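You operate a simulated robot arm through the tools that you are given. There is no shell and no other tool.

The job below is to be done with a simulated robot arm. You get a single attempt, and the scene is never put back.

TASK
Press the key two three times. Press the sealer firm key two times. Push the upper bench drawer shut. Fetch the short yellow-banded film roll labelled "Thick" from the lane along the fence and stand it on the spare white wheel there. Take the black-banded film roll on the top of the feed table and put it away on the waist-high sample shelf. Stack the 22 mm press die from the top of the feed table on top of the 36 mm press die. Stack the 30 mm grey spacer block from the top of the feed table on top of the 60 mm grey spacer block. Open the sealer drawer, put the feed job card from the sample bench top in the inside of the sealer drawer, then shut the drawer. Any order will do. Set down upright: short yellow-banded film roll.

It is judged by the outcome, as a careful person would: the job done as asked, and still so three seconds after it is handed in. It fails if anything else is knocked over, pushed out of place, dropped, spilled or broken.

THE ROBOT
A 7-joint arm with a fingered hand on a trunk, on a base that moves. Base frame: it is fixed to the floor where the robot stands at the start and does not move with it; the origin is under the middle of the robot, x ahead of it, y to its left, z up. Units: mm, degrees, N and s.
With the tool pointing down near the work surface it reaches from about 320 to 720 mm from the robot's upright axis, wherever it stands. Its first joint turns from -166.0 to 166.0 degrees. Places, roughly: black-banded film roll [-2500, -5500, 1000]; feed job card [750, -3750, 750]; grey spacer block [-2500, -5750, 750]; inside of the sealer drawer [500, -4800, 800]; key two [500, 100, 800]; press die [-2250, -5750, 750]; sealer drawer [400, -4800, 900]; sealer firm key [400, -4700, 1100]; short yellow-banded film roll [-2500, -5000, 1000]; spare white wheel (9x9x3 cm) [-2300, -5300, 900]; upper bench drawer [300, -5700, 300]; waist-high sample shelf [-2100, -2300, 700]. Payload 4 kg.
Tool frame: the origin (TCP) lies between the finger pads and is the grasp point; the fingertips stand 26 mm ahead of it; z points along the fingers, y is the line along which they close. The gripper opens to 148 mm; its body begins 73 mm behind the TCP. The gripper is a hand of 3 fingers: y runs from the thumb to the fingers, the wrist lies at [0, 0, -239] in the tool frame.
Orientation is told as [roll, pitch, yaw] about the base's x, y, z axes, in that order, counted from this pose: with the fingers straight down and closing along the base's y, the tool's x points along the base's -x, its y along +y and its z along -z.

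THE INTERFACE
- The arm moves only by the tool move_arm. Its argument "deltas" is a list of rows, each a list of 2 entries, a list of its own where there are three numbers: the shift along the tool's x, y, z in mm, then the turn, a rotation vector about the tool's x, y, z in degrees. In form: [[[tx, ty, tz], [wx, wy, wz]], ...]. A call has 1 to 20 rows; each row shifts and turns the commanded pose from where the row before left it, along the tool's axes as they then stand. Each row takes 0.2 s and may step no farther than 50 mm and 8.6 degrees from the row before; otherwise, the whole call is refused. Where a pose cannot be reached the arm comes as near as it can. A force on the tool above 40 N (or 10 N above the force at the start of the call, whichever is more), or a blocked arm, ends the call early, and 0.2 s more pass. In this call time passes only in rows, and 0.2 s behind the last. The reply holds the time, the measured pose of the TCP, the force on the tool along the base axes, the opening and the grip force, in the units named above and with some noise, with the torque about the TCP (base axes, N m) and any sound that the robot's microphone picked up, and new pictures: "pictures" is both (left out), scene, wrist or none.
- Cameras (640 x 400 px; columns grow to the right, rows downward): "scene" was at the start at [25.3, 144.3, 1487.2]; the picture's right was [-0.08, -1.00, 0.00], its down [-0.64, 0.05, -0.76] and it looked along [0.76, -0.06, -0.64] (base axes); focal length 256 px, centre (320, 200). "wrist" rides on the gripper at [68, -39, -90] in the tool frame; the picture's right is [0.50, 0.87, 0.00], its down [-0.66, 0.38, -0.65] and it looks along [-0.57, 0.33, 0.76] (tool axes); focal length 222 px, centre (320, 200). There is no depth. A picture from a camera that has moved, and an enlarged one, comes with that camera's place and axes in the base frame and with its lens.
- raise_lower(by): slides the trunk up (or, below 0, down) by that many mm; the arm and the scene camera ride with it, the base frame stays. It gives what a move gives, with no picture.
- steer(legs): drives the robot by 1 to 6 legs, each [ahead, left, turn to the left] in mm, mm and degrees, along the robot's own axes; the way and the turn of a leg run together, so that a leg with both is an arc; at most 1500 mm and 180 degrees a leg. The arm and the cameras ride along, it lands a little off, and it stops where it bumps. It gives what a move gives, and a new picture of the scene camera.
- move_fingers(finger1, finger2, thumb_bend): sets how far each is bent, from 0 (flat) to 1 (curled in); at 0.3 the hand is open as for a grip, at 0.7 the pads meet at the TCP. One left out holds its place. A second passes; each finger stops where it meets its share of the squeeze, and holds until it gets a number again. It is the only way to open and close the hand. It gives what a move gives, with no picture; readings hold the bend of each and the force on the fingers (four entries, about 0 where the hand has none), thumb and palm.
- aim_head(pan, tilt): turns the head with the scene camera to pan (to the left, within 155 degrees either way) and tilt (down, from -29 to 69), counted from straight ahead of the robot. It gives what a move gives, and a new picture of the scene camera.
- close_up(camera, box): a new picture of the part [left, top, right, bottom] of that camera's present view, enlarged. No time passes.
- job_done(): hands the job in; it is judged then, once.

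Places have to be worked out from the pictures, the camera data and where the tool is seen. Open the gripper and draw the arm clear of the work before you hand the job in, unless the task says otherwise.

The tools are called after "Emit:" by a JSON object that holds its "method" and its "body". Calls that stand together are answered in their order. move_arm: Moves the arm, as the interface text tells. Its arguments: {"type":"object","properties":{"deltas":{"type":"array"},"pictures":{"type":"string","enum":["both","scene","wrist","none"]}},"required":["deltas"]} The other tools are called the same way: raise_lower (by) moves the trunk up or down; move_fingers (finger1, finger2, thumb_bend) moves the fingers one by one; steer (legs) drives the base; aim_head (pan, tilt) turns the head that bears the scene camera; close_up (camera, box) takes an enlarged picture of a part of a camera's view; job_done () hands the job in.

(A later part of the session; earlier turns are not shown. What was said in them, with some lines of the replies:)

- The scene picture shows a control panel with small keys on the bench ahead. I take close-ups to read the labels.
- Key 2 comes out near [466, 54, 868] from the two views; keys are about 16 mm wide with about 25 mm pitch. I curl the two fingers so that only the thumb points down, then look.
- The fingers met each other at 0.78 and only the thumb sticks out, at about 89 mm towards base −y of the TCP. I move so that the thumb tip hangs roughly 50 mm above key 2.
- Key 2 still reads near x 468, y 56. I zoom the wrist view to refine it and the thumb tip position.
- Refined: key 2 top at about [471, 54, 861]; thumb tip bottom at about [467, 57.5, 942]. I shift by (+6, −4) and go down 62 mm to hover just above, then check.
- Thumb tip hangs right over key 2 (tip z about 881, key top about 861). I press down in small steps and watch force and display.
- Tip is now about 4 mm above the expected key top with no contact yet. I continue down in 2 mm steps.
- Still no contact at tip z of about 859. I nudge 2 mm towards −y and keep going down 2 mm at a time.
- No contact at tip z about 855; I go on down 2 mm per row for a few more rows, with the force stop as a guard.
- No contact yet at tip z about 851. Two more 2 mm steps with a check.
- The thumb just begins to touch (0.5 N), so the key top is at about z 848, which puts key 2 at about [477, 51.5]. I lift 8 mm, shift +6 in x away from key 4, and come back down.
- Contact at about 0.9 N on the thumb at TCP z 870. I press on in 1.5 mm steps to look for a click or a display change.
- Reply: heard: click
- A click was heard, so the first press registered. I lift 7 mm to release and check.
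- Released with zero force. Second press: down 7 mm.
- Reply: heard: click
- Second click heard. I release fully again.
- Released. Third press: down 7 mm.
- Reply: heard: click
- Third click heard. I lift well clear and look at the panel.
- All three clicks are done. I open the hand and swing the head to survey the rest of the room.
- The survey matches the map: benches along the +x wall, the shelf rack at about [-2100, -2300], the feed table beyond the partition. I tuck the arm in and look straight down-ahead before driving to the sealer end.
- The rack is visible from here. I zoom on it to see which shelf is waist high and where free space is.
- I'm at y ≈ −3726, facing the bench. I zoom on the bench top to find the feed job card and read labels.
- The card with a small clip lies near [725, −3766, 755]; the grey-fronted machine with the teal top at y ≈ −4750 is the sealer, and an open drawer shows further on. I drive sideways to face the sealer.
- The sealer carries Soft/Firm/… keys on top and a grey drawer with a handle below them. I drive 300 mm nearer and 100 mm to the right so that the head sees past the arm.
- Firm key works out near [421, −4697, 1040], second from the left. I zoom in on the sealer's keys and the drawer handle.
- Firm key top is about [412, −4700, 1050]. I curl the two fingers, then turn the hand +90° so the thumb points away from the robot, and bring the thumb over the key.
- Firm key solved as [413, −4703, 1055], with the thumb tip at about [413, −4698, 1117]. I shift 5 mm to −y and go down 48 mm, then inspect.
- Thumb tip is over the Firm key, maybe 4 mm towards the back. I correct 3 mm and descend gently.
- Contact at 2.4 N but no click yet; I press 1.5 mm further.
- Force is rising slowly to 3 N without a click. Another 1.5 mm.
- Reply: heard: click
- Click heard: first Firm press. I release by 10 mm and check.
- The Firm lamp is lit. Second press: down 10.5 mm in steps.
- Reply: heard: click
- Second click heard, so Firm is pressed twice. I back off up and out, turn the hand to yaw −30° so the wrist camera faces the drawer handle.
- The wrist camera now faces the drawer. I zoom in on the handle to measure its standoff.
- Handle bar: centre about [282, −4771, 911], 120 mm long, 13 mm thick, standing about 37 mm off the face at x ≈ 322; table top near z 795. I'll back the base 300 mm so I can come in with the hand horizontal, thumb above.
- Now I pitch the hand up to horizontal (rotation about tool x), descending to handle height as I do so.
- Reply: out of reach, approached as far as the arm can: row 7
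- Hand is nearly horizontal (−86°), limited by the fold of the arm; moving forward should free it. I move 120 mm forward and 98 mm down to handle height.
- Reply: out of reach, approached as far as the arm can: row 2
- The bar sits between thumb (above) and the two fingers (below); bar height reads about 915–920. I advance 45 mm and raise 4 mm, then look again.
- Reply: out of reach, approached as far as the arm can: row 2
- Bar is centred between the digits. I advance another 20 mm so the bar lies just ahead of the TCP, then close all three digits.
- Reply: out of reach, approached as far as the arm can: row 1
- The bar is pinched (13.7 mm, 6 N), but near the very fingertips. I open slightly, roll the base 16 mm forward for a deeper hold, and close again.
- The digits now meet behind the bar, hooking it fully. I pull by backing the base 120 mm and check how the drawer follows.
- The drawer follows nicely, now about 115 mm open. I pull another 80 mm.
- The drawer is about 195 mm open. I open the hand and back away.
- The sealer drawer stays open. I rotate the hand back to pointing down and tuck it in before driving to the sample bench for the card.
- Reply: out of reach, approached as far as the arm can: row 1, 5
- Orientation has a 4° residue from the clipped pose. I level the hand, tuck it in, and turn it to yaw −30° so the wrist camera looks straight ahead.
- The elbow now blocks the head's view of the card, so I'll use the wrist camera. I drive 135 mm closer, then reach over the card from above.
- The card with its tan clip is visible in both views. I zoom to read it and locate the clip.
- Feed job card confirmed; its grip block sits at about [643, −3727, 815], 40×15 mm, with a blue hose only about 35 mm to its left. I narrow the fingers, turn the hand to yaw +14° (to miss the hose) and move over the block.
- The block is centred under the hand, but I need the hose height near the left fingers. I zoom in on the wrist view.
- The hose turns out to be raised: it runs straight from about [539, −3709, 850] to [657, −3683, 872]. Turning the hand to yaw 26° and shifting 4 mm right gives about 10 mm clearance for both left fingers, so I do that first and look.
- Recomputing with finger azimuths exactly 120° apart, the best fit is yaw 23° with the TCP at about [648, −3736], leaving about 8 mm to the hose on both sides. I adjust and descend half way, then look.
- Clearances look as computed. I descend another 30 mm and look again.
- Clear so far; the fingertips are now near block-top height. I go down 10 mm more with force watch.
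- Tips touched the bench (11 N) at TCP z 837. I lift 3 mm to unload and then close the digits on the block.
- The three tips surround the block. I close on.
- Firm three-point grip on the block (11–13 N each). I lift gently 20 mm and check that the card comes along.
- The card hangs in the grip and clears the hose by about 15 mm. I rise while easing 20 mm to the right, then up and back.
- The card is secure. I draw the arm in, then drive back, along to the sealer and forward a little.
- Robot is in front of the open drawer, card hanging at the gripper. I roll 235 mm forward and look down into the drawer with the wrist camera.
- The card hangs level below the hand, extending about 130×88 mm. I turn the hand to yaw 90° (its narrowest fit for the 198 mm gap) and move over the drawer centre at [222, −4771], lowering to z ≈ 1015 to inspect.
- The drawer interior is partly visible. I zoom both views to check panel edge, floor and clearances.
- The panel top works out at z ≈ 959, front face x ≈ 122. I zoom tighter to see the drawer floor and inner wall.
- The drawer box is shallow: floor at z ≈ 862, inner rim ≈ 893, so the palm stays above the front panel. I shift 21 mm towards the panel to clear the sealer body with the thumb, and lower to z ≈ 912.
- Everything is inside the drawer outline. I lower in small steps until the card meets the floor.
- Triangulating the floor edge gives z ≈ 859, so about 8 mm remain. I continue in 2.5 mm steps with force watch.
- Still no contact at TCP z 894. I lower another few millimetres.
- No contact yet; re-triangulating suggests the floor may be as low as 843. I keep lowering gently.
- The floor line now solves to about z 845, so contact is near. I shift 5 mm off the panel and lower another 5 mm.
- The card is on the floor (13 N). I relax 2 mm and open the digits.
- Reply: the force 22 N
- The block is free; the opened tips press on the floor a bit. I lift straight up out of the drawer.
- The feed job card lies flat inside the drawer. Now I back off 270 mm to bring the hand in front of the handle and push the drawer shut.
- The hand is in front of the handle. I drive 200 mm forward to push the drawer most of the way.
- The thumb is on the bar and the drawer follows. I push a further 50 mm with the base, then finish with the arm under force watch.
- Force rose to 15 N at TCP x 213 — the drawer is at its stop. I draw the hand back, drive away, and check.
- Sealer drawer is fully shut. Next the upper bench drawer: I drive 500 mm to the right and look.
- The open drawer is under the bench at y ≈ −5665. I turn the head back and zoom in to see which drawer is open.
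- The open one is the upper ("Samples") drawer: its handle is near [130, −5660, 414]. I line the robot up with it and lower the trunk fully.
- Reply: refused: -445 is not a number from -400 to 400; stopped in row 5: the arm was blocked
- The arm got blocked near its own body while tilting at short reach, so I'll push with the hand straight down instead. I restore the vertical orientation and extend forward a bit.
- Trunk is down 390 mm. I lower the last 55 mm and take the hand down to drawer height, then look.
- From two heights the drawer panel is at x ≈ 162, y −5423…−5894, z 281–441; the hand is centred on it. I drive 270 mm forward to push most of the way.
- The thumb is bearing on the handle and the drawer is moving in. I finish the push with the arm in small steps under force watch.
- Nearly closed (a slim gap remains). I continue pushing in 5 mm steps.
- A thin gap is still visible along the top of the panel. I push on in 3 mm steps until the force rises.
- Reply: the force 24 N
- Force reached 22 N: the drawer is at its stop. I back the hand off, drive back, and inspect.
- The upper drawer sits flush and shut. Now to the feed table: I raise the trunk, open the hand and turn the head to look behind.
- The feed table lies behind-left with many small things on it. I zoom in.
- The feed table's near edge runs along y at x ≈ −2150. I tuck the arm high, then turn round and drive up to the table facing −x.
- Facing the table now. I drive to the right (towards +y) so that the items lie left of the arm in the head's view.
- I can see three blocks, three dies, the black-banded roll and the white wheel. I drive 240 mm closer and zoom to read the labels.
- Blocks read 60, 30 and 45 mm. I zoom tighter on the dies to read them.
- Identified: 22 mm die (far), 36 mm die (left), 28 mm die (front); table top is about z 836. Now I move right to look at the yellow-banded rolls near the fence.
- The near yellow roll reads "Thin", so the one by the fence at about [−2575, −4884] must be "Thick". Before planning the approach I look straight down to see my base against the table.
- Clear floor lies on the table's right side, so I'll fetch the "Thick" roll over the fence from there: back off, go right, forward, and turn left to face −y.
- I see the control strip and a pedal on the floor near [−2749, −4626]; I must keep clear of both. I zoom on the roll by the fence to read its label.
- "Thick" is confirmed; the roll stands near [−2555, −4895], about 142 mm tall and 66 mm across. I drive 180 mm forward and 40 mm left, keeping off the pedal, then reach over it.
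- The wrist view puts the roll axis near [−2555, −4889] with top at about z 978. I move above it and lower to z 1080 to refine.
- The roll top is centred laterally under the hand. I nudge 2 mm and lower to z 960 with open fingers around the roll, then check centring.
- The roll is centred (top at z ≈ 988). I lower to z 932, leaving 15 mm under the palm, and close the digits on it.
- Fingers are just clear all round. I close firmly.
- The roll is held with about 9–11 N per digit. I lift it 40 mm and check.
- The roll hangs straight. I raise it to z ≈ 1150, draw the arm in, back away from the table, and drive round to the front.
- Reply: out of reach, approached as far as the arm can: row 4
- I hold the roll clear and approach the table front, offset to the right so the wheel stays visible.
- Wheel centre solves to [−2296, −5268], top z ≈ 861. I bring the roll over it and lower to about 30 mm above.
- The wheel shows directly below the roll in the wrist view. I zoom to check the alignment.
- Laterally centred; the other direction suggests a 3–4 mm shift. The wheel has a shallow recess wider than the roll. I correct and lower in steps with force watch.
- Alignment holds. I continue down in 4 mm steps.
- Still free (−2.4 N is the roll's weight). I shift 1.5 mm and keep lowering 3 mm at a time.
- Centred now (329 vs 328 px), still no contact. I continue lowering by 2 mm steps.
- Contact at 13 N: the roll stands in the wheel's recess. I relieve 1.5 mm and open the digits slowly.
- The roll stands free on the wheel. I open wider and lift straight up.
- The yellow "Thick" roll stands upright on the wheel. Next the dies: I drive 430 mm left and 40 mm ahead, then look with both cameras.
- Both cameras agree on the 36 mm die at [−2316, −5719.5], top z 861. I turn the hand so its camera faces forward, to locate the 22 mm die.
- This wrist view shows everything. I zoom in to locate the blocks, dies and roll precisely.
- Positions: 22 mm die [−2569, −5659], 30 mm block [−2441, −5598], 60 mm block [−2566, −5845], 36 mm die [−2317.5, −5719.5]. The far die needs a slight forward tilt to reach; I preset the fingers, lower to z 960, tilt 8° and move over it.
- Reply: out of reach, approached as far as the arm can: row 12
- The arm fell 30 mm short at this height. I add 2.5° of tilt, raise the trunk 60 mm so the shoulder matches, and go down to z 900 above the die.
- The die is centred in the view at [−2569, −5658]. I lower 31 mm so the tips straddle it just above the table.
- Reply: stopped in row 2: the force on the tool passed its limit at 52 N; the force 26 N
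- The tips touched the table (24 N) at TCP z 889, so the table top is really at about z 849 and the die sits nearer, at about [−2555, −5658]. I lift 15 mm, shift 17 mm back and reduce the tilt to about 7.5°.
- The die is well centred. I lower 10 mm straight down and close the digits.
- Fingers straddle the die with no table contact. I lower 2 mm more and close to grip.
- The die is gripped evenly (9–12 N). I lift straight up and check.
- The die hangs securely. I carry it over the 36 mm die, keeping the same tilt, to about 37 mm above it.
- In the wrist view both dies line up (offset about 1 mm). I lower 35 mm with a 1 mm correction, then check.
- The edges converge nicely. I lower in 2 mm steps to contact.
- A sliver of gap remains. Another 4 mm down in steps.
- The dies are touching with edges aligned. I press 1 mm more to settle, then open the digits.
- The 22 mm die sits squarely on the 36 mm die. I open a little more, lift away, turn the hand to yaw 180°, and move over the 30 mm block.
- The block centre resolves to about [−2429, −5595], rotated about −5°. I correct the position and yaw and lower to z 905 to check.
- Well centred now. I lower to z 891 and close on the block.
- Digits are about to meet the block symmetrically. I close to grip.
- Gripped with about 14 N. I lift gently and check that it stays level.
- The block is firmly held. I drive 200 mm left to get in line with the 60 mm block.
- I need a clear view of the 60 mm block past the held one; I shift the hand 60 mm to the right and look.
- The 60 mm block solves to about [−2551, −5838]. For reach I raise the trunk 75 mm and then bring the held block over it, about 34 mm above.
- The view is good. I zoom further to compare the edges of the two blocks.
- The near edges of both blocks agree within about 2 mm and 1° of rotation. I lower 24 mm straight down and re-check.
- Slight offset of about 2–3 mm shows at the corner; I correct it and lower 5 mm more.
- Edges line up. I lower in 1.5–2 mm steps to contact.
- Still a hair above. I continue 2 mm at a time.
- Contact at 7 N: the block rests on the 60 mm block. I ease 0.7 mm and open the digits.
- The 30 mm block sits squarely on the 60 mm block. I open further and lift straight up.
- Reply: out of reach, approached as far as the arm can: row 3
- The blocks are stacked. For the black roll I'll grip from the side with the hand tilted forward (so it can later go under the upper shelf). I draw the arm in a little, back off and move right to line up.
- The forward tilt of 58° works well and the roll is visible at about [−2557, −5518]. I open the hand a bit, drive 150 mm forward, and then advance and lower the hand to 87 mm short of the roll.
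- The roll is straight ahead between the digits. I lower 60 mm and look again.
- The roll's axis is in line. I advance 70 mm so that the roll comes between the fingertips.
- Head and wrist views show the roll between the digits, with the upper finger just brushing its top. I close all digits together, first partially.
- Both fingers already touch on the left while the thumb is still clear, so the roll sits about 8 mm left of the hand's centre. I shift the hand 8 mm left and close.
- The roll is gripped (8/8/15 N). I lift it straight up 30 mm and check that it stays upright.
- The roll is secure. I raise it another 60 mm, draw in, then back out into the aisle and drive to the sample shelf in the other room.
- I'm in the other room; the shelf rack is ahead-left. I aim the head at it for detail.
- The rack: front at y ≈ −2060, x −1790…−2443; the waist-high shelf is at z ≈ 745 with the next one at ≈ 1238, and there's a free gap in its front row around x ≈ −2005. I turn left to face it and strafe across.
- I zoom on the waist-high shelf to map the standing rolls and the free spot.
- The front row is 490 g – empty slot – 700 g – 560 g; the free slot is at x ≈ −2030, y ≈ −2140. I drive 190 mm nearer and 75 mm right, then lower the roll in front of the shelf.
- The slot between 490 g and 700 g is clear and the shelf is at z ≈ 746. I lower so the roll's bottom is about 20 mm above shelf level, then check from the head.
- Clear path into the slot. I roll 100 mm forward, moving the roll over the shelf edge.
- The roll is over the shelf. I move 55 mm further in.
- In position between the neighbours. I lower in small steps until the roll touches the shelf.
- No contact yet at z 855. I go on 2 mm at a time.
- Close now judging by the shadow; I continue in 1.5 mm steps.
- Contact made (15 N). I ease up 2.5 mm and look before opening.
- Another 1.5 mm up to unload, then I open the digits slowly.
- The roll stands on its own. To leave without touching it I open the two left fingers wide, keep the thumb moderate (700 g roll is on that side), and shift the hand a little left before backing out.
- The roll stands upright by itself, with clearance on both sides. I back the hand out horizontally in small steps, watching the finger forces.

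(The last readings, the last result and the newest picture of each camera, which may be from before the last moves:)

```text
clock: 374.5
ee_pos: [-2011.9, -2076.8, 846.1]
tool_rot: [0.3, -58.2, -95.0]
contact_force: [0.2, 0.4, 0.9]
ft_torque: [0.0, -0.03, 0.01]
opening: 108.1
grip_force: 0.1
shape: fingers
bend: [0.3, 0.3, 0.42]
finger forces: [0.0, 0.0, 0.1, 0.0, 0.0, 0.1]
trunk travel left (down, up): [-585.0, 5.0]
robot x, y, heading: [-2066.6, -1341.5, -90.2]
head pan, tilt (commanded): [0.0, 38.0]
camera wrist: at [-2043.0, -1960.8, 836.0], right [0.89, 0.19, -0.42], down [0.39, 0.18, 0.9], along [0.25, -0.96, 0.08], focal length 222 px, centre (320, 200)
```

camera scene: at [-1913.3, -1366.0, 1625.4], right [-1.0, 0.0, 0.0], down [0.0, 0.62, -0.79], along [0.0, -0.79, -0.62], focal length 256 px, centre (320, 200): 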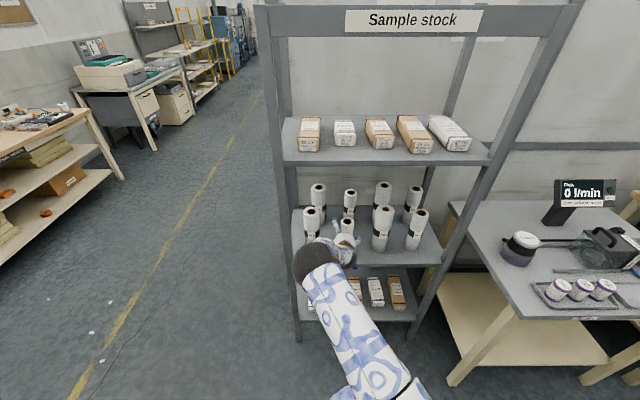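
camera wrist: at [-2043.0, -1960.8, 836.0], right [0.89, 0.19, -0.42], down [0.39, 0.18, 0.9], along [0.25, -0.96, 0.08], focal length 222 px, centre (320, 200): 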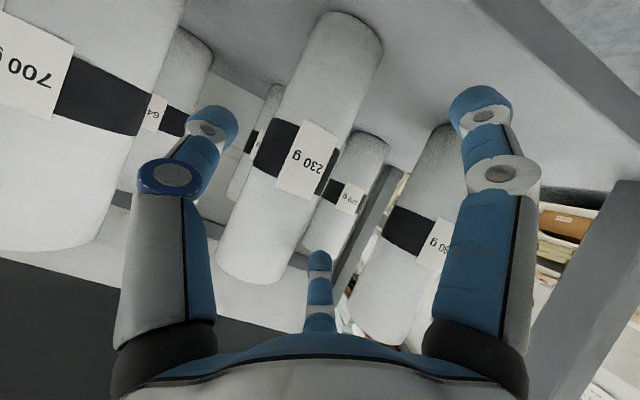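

The roll stays put and the hand is coming clear. I continue out 60 mm more and then drive back.

Emit:
{"method": "move_arm", "body": {"deltas": [[[15.8, 0, -25.5], [0, 0, 0]], [[15.8, 0, -25.5], [0, 0, 0]]], "pictures": "wrist"}}

Emit:
{"method": "steer", "body": {"legs": [[-250, 0, 0]]}}

Emit:
{"method": "close_up", "body": {"camera": "scene", "box": [270, 100, 450, 260]}}

```text
clock: 375.1
ee_pos: [-2006.5, -2016.4, 846.9]
tool_rot: [0.3, -58.2, -95.0]
contact_force: [0.1, -1.0, -0.3]
ft_torque: [0.01, -0.04, 0.02]
opening: 108.2
grip_force: 0.0
shape: fingers
bend: [0.3, 0.3, 0.42]
finger forces: [0.0, 0.1, 0.1, 0.1, 0.1, 0.1]
trunk travel left (down, up): [-585.0, 5.0]
robot x, y, heading: [-2061.3, -1339.0, -90.0]
head pan, tilt (commanded): [0.0, 38.0]
camera wrist: at [-2037.9, -1900.8, 836.1], right [0.89, 0.19, -0.42], down [0.39, 0.18, 0.9], along [0.25, -0.96, 0.08], focal length 222 px, centre (320, 200)
```

wrist: 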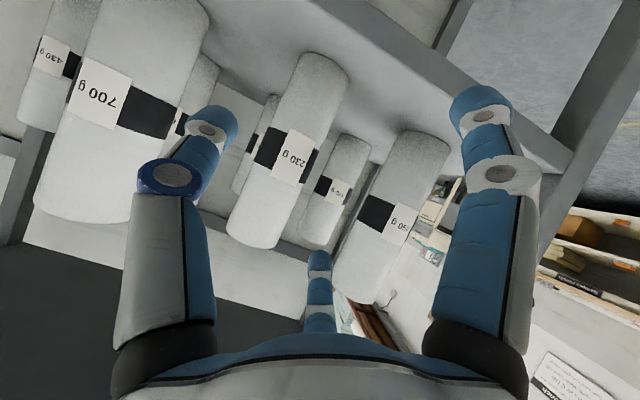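

```text
clock: 377.0
ee_pos: [-2005.1, -1760.3, 845.9]
tool_rot: [0.4, -58.1, -94.9]
contact_force: [0.3, -0.8, -1.2]
ft_torque: [0.01, -0.01, 0.0]
opening: 108.1
grip_force: 0.1
shape: fingers
bend: [0.3, 0.3, 0.42]
finger forces: [0.0, 0.0, 0.0, 0.1, 0.0, 0.0]
trunk travel left (down, up): [-585.0, 5.0]
robot x, y, heading: [-2065.6, -1083.7, -90.0]
head pan, tilt (commanded): [0.0, 38.0]
camera scene: at [-1912.6, -1110.8, 1625.4], right [-1.0, 0.0, 0.0], down [0.0, 0.62, -0.79], along [0.0, -0.79, -0.62], focal length 256 px, centre (320, 200)
```

scene: 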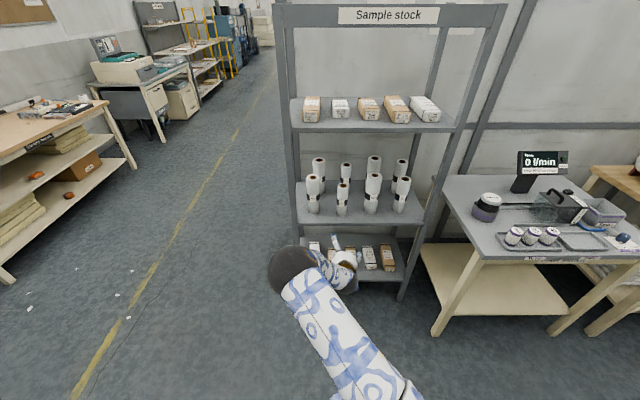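

```text
2.50 times, centred on (360, 180) of scene
camera zoom: at [-1912.6, -1110.8, 1625.4], right [-1.0, 0.0, 0.0], down [0.0, 0.62, -0.79], along [0.0, -0.79, -0.62], focal length 640 px, centre (220, 250)
```

zoom: 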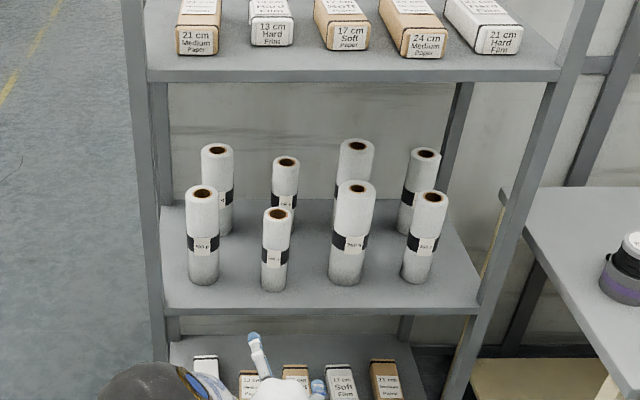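

The 230 g black-banded roll stands upright in its slot on the waist-high shelf and nothing else was disturbed. I open the hand fully and draw the arm further clear.

Emit:
{"method": "move_fingers", "body": {"finger1": 0.3, "finger2": 0.3, "thumb_bend": 0.3}}

Emit:
{"method": "steer", "body": {"legs": [[-200, 0, 0]]}}

Emit:
{"method": "close_up", "body": {"camera": "scene", "box": [270, 80, 470, 240]}}

```text
clock: 378.0
ee_pos: [-2005.9, -1761.9, 845.9]
tool_rot: [0.3, -58.2, -94.8]
contact_force: [-0.4, -0.9, -0.2]
ft_torque: [-0.01, 0.01, -0.02]
opening: 126.9
grip_force: 0.1
shape: fingers
bend: [0.3, 0.3, 0.3]
finger forces: [0.0, 0.1, 0.0, 0.0, 0.0, 0.0]
trunk travel left (down, up): [-585.0, 5.0]
robot x, y, heading: [-2063.4, -1082.7, -90.2]
head pan, tilt (commanded): [0.0, 38.0]
```

```text
clock: 379.6
ee_pos: [-2006.8, -1560.7, 846.7]
tool_rot: [0.2, -58.3, -94.9]
contact_force: [-0.2, -0.8, 0.0]
ft_torque: [0.0, -0.02, 0.0]
opening: 126.6
grip_force: 0.0
shape: fingers
bend: [0.3, 0.3, 0.3]
finger forces: [0.1, 0.0, 0.0, 0.0, 0.0, 0.1]
trunk travel left (down, up): [-585.0, 5.0]
robot x, y, heading: [-2060.7, -881.8, -90.3]
head pan, tilt (commanded): [0.0, 38.0]
camera scene: at [-1912.1, -909.6, 1625.4], right [-1.0, 0.0, 0.0], down [0.0, 0.62, -0.79], along [0.0, -0.79, -0.62], focal length 256 px, centre (320, 200)
```

scene: 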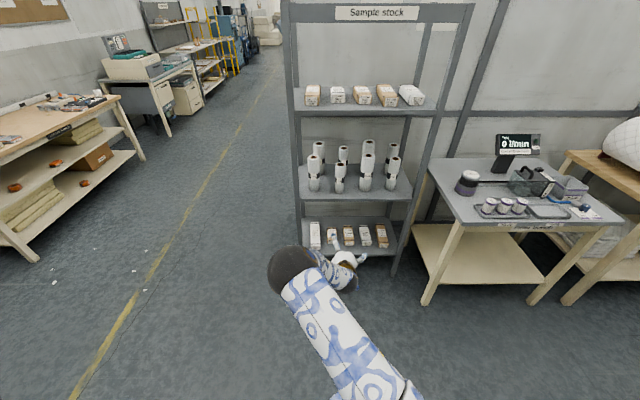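

```text
2.50 times, centred on (370, 160) of scene
camera zoom: at [-1912.1, -909.6, 1625.4], right [-1.0, 0.0, 0.0], down [0.0, 0.62, -0.79], along [0.0, -0.79, -0.62], focal length 640 px, centre (195, 300)
```

zoom: 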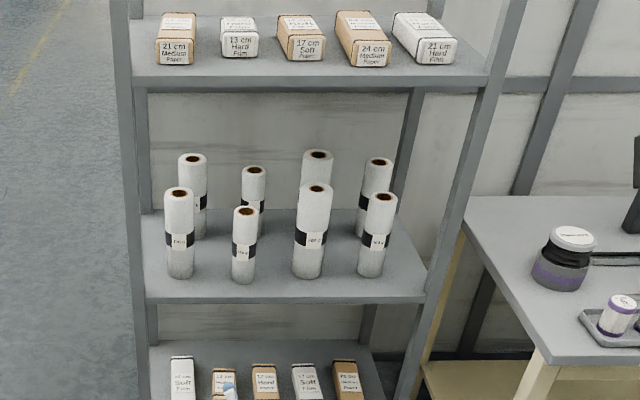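

All eight jobs are done, the gripper is open and empty, and the arm is well clear of everything. I hand the job in.

Emit:
{"method": "job_done", "body": {}}

```text
The job is handed in.
```

All eight jobs are done and handed in; the hand is open and the arm is clear of everything. I saw nothing else knocked over or moved.

- **Key two:** pressed three times, with a click heard each time. The display still read "0 tacks" afterwards, and the panel has a Set key I was not asked to press.
- **Sealer firm key:** pressed twice, with a click each time; the Firm lamp is lit.
- **Upper bench drawer:** pushed shut until it met its stop, and flush with the drawer below it.
- **Short yellow-banded roll ("Thick"):** standing upright in the recess of the white wheel.
- **Black-banded roll (230 g):** standing upright on the waist-high sample shelf, in the empty front-row spot between the 490 g and 700 g rolls.
- **Press dies:** the 22 mm die sits squarely on the 36 mm die.
- **Spacer blocks:** the 30 mm block sits on the 60 mm block, only a few millimetres off centre.
- **Sealer drawer:** the feed job card is flat inside and the drawer is shut.

I last saw the feed table as I lifted the black roll away; the stacks and the yellow roll were all standing then. I did not go back for a second look before handing in.
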